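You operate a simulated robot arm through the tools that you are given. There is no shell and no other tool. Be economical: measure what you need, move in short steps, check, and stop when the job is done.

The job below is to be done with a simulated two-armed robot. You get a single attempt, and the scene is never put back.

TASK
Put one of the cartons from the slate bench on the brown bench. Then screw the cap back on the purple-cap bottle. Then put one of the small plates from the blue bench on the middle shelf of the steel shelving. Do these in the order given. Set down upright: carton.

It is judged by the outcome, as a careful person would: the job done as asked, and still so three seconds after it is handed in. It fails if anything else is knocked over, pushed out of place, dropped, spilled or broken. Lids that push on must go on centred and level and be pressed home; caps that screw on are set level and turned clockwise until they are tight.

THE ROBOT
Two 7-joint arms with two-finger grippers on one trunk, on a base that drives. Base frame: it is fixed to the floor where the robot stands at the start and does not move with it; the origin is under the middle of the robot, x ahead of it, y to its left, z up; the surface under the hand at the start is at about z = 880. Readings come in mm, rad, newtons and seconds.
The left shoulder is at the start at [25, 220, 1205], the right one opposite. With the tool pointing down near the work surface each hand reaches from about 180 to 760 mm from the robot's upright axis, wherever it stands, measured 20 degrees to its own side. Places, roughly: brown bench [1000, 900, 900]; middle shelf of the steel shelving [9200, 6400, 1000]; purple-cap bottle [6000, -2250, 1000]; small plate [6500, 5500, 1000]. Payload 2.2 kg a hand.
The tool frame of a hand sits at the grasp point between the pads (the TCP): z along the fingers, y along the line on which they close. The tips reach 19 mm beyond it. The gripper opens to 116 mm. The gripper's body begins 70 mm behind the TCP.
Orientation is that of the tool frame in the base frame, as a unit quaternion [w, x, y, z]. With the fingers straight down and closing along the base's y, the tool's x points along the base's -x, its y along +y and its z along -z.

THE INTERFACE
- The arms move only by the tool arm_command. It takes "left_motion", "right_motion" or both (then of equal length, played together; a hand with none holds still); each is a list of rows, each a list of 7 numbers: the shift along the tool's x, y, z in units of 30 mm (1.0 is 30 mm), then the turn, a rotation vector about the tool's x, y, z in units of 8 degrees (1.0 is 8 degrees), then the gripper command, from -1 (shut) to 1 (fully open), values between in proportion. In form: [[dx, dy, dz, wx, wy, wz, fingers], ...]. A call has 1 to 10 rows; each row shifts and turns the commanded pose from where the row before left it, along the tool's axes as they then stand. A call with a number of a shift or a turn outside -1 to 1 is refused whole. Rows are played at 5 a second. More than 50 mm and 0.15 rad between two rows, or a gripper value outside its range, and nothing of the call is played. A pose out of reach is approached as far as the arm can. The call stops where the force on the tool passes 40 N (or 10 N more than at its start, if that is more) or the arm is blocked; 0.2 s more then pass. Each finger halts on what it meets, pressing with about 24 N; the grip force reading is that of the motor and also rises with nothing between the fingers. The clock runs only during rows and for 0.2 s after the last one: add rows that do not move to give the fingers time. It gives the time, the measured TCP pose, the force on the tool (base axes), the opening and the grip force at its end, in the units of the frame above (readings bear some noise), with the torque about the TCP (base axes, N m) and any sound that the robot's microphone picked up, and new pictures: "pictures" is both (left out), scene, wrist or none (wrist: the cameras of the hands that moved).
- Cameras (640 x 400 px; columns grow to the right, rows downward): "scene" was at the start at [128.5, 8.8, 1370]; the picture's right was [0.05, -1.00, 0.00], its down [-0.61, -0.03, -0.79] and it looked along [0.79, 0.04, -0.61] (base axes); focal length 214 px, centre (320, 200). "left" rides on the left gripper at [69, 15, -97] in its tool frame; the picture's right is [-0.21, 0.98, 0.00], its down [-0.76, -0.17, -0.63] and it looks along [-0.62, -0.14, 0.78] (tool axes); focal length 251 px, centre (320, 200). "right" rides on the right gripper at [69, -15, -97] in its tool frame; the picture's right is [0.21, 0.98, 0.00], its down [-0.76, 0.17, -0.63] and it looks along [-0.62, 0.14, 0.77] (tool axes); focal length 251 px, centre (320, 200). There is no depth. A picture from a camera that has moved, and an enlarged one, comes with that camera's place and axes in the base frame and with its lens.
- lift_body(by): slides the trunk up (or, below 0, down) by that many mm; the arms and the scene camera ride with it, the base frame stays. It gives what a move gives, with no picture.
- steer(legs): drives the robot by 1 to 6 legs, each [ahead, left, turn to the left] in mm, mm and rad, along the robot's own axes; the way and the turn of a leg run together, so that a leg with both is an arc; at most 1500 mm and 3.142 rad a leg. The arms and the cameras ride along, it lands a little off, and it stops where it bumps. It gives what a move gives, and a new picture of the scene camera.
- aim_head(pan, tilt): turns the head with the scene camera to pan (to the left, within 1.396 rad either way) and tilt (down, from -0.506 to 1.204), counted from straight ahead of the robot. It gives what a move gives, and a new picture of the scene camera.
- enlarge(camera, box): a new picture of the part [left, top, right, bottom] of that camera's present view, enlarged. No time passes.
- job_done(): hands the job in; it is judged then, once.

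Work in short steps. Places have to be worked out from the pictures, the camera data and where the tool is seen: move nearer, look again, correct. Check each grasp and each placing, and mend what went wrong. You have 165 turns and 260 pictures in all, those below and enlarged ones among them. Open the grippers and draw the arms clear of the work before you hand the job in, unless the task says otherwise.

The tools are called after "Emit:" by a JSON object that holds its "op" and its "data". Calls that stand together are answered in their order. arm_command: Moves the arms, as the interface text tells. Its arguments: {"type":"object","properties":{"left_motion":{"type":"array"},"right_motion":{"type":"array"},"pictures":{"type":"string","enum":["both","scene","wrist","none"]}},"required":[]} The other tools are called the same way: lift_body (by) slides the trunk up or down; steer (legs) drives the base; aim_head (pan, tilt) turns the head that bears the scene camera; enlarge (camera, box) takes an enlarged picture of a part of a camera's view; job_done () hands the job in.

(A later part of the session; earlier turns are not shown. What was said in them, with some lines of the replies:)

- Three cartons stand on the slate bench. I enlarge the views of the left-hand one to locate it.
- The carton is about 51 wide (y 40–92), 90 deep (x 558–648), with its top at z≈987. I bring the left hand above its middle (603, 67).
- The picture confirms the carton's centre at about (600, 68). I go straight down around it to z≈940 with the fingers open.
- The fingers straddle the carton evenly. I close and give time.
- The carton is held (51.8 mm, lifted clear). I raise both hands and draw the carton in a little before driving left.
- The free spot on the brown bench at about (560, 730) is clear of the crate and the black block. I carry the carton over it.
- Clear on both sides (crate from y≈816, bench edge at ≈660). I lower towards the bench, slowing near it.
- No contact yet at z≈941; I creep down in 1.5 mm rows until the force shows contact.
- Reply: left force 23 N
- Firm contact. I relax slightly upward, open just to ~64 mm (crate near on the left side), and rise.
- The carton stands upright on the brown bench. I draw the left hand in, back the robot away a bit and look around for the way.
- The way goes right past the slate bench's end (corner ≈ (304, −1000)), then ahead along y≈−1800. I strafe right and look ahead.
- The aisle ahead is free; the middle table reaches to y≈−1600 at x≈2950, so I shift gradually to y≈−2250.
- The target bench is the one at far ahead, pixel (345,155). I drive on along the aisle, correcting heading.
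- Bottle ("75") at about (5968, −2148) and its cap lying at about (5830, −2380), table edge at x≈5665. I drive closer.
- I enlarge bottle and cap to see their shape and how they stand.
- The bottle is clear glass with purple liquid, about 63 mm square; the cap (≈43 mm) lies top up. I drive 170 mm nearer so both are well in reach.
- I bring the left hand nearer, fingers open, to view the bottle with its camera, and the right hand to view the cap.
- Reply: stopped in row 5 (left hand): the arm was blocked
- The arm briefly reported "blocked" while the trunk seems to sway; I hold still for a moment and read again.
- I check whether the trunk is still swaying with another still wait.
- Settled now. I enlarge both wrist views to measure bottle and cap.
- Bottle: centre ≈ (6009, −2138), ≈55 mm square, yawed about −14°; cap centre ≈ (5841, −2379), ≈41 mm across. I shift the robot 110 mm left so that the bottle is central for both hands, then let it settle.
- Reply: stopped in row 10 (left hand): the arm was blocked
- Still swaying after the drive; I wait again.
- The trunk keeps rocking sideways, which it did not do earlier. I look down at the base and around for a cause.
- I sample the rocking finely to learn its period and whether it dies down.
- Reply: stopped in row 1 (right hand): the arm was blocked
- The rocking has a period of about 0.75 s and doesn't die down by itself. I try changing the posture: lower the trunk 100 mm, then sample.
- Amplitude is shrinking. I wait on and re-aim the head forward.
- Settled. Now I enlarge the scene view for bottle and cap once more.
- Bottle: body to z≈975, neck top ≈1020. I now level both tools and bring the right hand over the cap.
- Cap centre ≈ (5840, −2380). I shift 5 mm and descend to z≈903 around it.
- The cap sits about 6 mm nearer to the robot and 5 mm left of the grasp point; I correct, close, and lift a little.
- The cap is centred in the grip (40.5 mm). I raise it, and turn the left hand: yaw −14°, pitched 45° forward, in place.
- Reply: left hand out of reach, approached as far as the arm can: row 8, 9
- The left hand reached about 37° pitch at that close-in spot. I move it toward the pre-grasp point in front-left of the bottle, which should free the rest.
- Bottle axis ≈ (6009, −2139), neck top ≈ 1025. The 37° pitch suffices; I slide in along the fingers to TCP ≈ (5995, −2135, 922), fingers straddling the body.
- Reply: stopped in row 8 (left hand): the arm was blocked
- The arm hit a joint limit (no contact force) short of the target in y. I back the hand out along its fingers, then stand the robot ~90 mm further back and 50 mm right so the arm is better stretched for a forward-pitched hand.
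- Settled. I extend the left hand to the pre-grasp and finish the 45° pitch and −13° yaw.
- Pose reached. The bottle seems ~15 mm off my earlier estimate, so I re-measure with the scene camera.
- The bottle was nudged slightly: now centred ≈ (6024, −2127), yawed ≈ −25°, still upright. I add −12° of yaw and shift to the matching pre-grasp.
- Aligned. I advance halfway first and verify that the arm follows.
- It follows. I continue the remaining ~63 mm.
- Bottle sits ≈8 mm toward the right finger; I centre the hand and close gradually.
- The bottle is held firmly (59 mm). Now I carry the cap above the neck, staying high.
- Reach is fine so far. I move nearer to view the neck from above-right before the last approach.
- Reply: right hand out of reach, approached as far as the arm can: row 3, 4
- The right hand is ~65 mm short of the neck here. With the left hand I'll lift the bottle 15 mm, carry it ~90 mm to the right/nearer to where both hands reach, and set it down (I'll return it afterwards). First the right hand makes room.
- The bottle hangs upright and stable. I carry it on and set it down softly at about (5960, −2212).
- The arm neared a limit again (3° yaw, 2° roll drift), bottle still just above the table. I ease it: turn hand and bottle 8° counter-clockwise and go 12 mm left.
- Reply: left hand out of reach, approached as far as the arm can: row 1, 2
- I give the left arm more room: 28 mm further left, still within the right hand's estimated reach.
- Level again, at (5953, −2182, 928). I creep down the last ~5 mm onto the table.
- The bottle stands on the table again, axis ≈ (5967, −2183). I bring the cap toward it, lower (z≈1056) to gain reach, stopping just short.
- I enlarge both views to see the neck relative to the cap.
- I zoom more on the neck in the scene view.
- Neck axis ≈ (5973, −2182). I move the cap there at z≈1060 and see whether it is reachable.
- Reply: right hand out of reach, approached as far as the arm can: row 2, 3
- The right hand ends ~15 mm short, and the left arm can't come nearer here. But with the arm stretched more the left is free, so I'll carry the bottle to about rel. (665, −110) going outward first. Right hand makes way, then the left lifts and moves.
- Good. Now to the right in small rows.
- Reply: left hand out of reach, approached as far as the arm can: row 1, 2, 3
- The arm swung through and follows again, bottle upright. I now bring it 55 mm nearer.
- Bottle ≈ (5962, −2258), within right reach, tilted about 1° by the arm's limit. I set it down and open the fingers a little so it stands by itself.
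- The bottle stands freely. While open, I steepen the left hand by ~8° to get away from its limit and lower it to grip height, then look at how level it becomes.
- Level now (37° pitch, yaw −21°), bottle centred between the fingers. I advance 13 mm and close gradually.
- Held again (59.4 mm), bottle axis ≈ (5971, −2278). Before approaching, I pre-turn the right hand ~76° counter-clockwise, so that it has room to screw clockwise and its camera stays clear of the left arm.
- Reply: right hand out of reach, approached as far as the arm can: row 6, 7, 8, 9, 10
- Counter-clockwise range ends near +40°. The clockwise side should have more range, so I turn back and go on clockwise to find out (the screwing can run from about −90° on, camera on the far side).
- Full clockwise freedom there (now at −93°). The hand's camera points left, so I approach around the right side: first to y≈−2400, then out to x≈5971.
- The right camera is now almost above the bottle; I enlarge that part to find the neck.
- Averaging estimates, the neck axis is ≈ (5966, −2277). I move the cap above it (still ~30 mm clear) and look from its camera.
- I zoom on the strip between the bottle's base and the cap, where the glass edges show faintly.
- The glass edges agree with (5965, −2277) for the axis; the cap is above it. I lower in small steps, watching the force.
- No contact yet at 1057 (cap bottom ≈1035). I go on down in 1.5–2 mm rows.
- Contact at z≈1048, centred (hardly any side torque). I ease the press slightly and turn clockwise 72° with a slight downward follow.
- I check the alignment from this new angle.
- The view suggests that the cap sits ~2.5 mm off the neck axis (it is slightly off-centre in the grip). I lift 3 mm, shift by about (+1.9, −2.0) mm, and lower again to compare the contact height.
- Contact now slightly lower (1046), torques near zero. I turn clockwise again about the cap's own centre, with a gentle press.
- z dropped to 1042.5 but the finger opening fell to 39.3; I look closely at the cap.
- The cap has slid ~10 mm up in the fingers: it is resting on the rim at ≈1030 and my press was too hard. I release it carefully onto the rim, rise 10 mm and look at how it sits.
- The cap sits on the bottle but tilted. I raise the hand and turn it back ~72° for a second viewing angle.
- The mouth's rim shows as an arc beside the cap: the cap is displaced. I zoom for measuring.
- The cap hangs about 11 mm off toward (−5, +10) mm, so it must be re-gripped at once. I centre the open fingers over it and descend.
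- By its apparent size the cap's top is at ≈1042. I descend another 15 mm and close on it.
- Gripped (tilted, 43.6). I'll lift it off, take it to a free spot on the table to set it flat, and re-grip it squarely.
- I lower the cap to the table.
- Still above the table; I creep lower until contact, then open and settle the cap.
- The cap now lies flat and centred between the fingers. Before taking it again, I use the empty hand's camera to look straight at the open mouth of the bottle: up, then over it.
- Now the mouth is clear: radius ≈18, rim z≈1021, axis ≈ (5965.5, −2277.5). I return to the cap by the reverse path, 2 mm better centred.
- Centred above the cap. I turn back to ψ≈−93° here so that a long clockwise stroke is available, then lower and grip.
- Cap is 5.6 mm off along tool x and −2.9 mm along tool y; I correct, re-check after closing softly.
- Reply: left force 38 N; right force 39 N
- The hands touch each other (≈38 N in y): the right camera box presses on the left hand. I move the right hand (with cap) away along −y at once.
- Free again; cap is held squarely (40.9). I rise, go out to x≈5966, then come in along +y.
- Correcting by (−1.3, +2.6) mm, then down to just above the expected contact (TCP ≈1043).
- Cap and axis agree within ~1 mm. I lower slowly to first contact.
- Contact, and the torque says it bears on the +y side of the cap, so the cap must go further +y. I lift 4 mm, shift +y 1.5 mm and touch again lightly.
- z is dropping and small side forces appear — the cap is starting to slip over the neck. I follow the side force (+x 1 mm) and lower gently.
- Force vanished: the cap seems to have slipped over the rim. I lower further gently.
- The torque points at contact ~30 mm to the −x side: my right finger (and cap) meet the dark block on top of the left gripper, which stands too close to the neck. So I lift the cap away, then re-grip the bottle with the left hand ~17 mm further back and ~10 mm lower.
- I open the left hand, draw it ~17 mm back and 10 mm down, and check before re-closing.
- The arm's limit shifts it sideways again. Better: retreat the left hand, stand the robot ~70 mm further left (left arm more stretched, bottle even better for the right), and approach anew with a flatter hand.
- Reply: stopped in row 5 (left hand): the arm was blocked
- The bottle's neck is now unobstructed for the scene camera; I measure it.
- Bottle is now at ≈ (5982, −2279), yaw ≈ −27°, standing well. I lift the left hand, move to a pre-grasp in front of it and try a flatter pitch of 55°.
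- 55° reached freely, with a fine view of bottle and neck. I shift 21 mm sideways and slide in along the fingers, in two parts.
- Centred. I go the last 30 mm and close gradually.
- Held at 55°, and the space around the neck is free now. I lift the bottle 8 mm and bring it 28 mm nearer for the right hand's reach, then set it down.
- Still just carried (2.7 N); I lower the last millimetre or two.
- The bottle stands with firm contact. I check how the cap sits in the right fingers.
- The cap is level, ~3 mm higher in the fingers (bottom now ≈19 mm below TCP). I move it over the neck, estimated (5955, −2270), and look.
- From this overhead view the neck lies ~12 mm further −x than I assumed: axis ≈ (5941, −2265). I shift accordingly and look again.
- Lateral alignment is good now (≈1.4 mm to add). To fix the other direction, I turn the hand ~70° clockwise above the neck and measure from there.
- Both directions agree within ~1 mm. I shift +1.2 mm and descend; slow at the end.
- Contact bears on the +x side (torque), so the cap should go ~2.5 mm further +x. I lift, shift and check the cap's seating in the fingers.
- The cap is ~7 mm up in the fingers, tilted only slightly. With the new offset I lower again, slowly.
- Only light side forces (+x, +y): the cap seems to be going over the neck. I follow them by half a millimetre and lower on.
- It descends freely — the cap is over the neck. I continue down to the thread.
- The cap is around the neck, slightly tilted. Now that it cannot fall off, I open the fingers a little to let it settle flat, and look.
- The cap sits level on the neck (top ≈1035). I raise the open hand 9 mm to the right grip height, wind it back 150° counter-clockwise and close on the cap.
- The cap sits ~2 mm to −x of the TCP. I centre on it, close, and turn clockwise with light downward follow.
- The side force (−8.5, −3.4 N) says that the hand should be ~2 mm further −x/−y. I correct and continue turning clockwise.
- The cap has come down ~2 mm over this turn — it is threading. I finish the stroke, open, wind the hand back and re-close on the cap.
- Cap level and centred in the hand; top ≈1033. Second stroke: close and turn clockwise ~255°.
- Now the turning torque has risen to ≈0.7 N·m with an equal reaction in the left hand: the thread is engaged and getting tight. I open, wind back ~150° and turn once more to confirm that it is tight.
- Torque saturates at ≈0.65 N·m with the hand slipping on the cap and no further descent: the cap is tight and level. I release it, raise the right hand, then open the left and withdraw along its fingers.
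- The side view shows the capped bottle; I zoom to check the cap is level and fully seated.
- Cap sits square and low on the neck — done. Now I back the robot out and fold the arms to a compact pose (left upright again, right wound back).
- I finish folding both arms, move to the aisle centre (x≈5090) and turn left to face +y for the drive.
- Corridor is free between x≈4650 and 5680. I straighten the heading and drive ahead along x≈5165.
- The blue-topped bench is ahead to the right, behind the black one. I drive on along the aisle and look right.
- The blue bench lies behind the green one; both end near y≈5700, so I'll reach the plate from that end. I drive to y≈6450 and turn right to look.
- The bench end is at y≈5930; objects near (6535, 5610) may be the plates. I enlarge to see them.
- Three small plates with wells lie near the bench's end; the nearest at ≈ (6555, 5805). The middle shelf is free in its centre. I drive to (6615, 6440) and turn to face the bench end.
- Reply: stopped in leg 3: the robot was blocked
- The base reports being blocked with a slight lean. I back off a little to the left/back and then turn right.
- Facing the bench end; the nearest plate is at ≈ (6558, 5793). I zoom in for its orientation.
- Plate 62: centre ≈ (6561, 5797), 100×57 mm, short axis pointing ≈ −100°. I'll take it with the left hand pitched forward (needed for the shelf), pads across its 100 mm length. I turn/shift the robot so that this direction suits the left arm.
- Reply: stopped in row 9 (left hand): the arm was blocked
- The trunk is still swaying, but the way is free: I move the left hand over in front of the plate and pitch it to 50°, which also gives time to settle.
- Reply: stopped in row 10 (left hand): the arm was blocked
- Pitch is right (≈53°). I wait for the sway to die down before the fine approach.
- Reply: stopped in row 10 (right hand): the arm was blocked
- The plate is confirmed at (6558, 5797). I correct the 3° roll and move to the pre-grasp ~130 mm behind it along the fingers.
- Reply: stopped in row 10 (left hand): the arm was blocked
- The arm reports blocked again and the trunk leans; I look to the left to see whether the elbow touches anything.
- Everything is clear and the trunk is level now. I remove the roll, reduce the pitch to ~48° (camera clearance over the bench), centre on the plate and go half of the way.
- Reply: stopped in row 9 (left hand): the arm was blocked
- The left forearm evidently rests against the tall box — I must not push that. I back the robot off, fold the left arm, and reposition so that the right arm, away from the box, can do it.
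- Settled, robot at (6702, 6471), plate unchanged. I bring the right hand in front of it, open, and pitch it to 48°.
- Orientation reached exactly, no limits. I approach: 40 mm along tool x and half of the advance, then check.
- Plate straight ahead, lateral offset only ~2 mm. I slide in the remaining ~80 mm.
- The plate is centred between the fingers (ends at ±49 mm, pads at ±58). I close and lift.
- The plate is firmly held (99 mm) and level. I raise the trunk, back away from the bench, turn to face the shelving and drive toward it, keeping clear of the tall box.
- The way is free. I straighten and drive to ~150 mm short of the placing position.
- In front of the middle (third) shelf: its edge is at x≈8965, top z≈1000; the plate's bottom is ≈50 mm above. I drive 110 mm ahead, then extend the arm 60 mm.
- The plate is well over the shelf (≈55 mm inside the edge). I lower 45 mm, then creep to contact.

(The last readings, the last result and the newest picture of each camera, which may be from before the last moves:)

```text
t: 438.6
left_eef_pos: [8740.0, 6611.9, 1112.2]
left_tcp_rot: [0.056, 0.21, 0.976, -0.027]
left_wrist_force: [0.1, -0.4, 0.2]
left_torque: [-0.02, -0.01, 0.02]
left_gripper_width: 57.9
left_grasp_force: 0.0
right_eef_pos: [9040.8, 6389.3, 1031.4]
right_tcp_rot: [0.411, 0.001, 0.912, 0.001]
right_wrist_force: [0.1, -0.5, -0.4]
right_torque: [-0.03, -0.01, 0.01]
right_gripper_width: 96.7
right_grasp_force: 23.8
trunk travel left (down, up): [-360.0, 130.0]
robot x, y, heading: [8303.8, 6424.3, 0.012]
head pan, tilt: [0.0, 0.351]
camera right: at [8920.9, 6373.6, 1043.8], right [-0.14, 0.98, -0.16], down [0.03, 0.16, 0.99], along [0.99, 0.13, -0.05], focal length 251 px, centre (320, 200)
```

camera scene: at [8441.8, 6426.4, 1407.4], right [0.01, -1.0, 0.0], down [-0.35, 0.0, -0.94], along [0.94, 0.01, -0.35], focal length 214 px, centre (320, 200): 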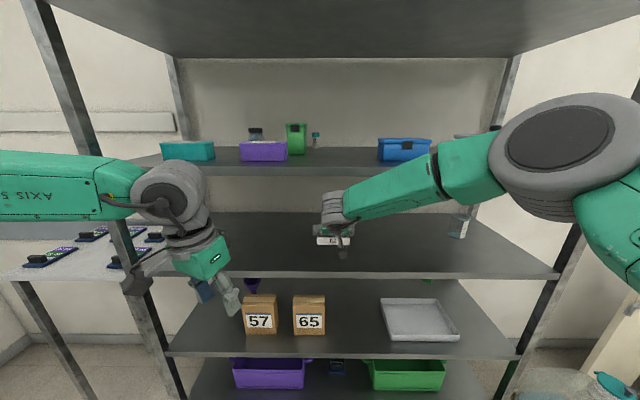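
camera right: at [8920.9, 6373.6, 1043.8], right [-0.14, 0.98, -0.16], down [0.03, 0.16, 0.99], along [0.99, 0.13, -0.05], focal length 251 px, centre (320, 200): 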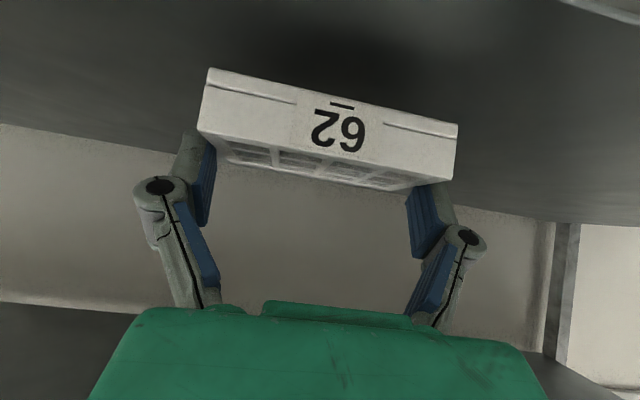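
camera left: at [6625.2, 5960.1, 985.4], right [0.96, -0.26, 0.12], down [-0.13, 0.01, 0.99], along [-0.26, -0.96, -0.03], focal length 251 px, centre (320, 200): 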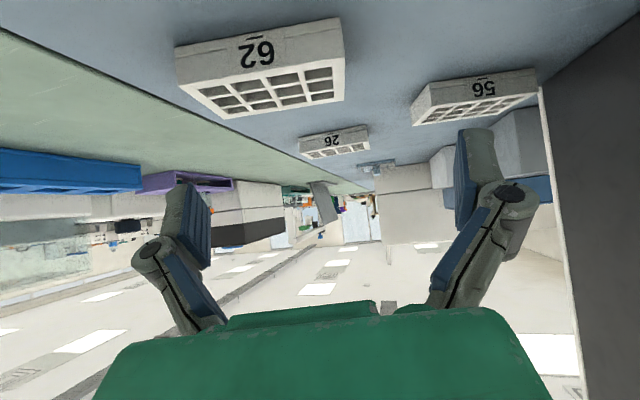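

Emit:
{"op": "arm_command", "data": {"right_motion": [[0.03, 0, 0.027, 0, 0, 0, -1], [0.03, 0, 0.027, 0, 0, 0, -1], [0.03, 0, 0.027, 0, 0, 0, -1], [0.03, 0, 0.027, 0, 0, 0, -1], [0.03, 0, 0.027, 0, 0, 0, -1], [0, 0, 0, 0, 0, 0, -1]], "pictures": "wrist"}}

```text
t: 440.0
left_eef_pos: [8739.3, 6611.1, 1113.3]
left_tcp_rot: [0.057, 0.21, 0.976, -0.028]
left_wrist_force: [0.2, 0.4, 0.0]
left_torque: [-0.02, 0.02, -0.01]
left_gripper_width: 57.8
left_grasp_force: 0.0
right_eef_pos: [9040.0, 6389.6, 1024.2]
right_tcp_rot: [0.412, 0.001, 0.911, 0.0]
right_wrist_force: [-0.6, 0.1, 0.2]
right_torque: [0.01, -0.01, 0.01]
right_gripper_width: 96.6
right_grasp_force: 24.1
trunk travel left (down, up): [-360.0, 130.0]
robot x, y, heading: [8309.4, 6422.8, 0.007]
head pan, tilt: [0.0, 0.351]
camera right: at [8920.0, 6373.6, 1037.2], right [-0.14, 0.98, -0.16], down [0.03, 0.16, 0.99], along [0.99, 0.14, -0.05], focal length 251 px, centre (320, 200)
```

right: 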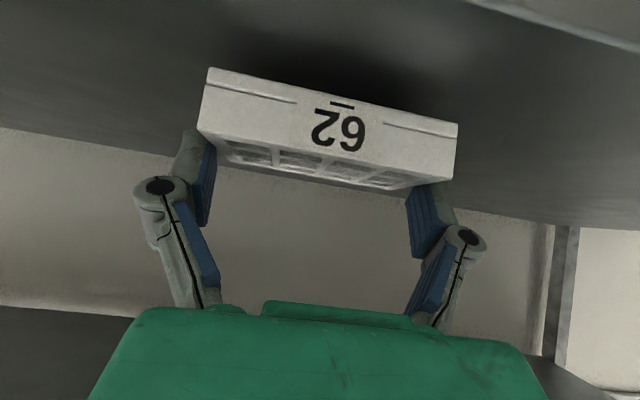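

Shelf surface estimated ≈9 mm below the plate; I continue.

Emit:
{"op": "arm_command", "data": {"right_motion": [[0.03, 0, 0.027, 0, 0, 0, -1], [0.03, 0, 0.027, 0, 0, 0, -1], [0.03, 0, 0.027, 0, 0, 0, -1], [0.03, 0, 0.027, 0, 0, 0, -1], [0.03, 0, 0.027, 0, 0, 0, -1], [0.03, 0, 0.027, 0, 0, 0, -1], [0, 0, 0, 0, 0, 0, -1]], "pictures": "none"}}

```text
t: 441.6
left_eef_pos: [8739.8, 6611.6, 1113.5]
left_tcp_rot: [0.057, 0.211, 0.975, -0.028]
left_wrist_force: [-0.6, 0.7, -0.3]
left_torque: [0.0, -0.04, 0.03]
left_gripper_width: 57.9
left_grasp_force: 0.1
right_eef_pos: [9042.0, 6389.0, 1017.3]
right_tcp_rot: [0.412, 0.001, 0.911, 0.001]
right_wrist_force: [0.9, -0.4, 0.1]
right_torque: [-0.02, 0.01, -0.04]
right_gripper_width: 96.3
right_grasp_force: 23.5
trunk travel left (down, up): [-360.0, 130.0]
robot x, y, heading: [8304.4, 6426.4, 0.009]
head pan, tilt: [0.0, 0.351]
```

Emit:
{"op": "arm_command", "data": {"right_motion": [[0.03, 0, 0.027, 0, 0, 0, -1], [0.03, 0, 0.027, 0, 0, 0, -1], [0.03, 0, 0.027, 0, 0, 0, -1], [0.03, 0, 0.027, 0, 0, 0, -1], [0.03, 0, 0.027, 0, 0, 0, -1], [0, 0, 0, 0, 0, 0, -1]], "pictures": "wrist"}}

```text
t: 443.0
left_eef_pos: [8739.1, 6611.5, 1113.3]
left_tcp_rot: [0.056, 0.211, 0.975, -0.028]
left_wrist_force: [-0.3, 0.0, 1.0]
left_torque: [0.02, -0.01, 0.03]
left_gripper_width: 58.1
left_grasp_force: 0.1
right_eef_pos: [9040.5, 6389.1, 1014.1]
right_tcp_rot: [0.413, 0.001, 0.911, 0.001]
right_wrist_force: [1.7, 0.6, 8.0]
right_torque: [-0.05, 0.19, 0.01]
right_gripper_width: 96.1
right_grasp_force: 23.5
trunk travel left (down, up): [-360.0, 130.0]
robot x, y, heading: [8303.4, 6420.0, 0.006]
head pan, tilt: [0.0, 0.351]
camera right: at [8920.6, 6373.6, 1026.1], right [-0.14, 0.98, -0.16], down [0.02, 0.16, 0.99], along [0.99, 0.14, -0.05], focal length 251 px, centre (320, 200)
```

right: 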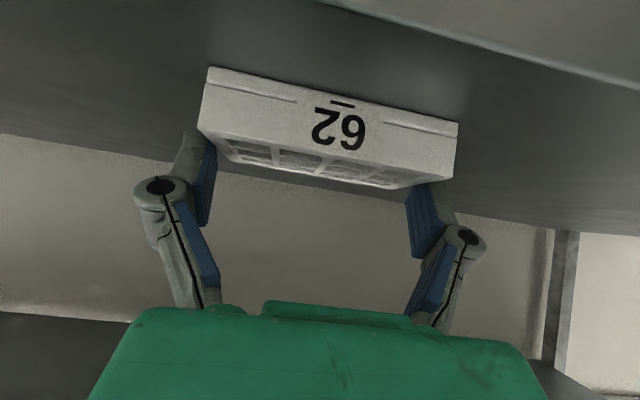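

Contact (8 N). I open the fingers fully and withdraw along the finger direction (back and up).

Emit:
{"op": "arm_command", "data": {"right_motion": [[0, 0, 0, 0, 0, 0, 0.75], [0, 0, 0, 0, 0, 0, 1], [0, 0, 0, 0, 0, 0, 1], [0, 0, -0.3, 0, 0, 0, 1], [0, 0, -0.7, 0, 0, 0, 1], [0, 0, -0.9, 0, 0, 0, 1], [0, 0, -0.9, 0, 0, 0, 1], [0, 0, 0, 0, 0, 0, 1]], "pictures": "both"}}

```text
t: 444.8
left_eef_pos: [8740.4, 6613.4, 1112.9]
left_tcp_rot: [0.056, 0.211, 0.976, -0.028]
left_wrist_force: [-0.1, 0.3, -0.6]
left_torque: [-0.01, 0.03, 0.0]
left_gripper_width: 58.0
left_grasp_force: 0.1
right_eef_pos: [8979.0, 6392.3, 1066.9]
right_tcp_rot: [0.41, 0.001, 0.912, 0.001]
right_wrist_force: [0.4, -0.7, 0.2]
right_torque: [0.0, -0.02, 0.01]
right_gripper_width: 115.8
right_grasp_force: 0.1
trunk travel left (down, up): [-360.0, 130.0]
robot x, y, heading: [8306.1, 6421.7, 0.006]
head pan, tilt: [0.0, 0.351]
camera scene: at [8441.8, 6426.5, 1407.4], right [0.01, -1.0, 0.0], down [-0.35, 0.0, -0.94], along [0.94, 0.01, -0.35], focal length 214 px, centre (320, 200)
camera right: at [8858.7, 6375.6, 1079.7], right [-0.14, 0.98, -0.16], down [0.03, 0.16, 0.99], along [0.99, 0.13, -0.05], focal length 251 px, centre (320, 200)
```

scene: 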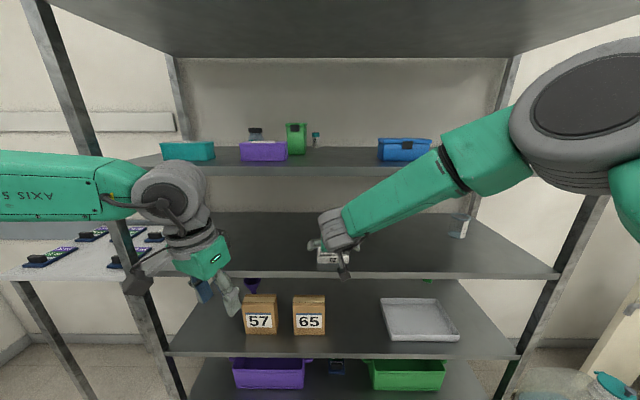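
right: 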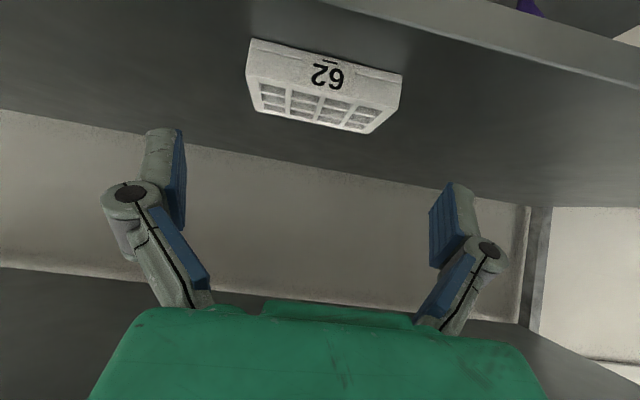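

The plate stands flat on the middle shelf, inside the edge. I back the robot straight off so both arms are clear of the shelving, and check.

Emit:
{"op": "steer", "data": {"legs": [[-350, 0, 0]]}}

Emit:
{"op": "enlarge", "data": {"camera": "scene", "box": [220, 100, 460, 250]}}

```text
t: 447.1
left_eef_pos: [8374.7, 6613.1, 1113.6]
left_tcp_rot: [0.055, 0.203, 0.977, -0.027]
left_wrist_force: [-0.6, 0.3, 0.4]
left_torque: [0.02, -0.02, 0.04]
left_gripper_width: 58.2
left_grasp_force: 0.1
right_eef_pos: [8618.0, 6396.2, 1068.1]
right_tcp_rot: [0.411, -0.006, 0.911, 0.005]
right_wrist_force: [-0.4, -0.7, -0.2]
right_torque: [0.02, -0.02, -0.02]
right_gripper_width: 116.0
right_grasp_force: 0.0
trunk travel left (down, up): [-360.0, 130.0]
robot x, y, heading: [7941.5, 6414.2, 0.023]
head pan, tilt: [0.0, 0.351]
camera scene: at [8080.3, 6422.7, 1407.4], right [0.02, -1.0, 0.0], down [-0.35, -0.01, -0.94], along [0.94, 0.02, -0.35], focal length 214 px, centre (320, 200)
```

scene: 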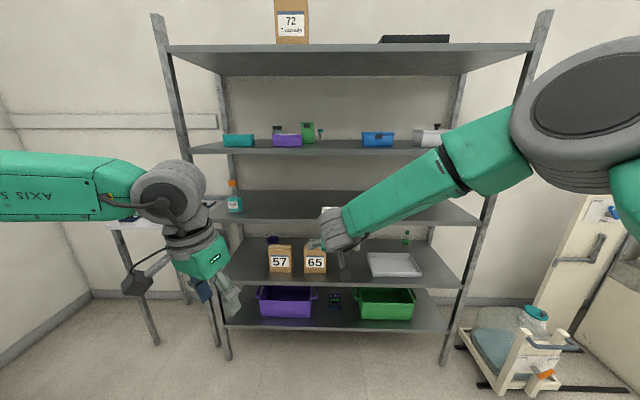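

```text
2.67 times, centred on (340, 175) of scene
camera zoom: at [8080.3, 6422.7, 1407.4], right [0.02, -1.0, 0.0], down [-0.35, -0.01, -0.94], along [0.94, 0.02, -0.35], focal length 572 px, centre (267, 267)
```

zoom: 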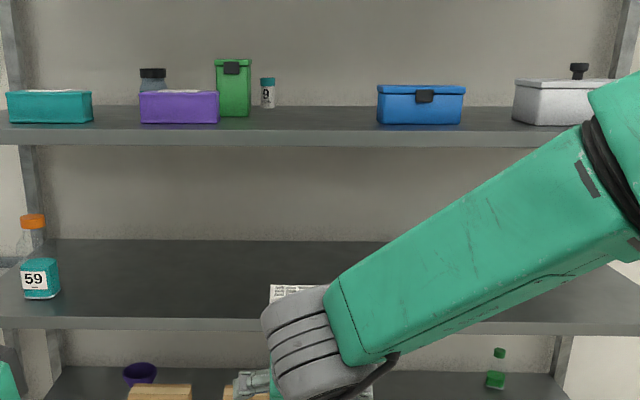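

The plate rests on the middle (third of five) shelf, nothing else was disturbed, both grippers are open/empty and clear. I hand the job in.

Emit:
{"op": "job_done", "data": {}}

```text
The job is handed in.
```

I did all three jobs in the order given. I have not seen the judge's verdict.

- **Carton:** it stands upright on the brown bench.
- **Purple-cap bottle:** the cap is screwed on level and tight. I turned it clockwise until the turning force stopped rising and my fingers slipped on the cap. To reach it with both hands I moved the bottle about 14 cm along its own bench, and I left it there. On the first try the cap went on askew; I set it flat on the bench and started again.
- **Small plate:** plate 62 from the blue bench lies flat on the middle shelf of the steel shelving, several centimetres in from the edge.

While I was working at the blue bench, an arm appeared to rest against the tall box there. I backed off, and I saw no sign that the box had moved. Nothing else was knocked over or dropped that I could see.
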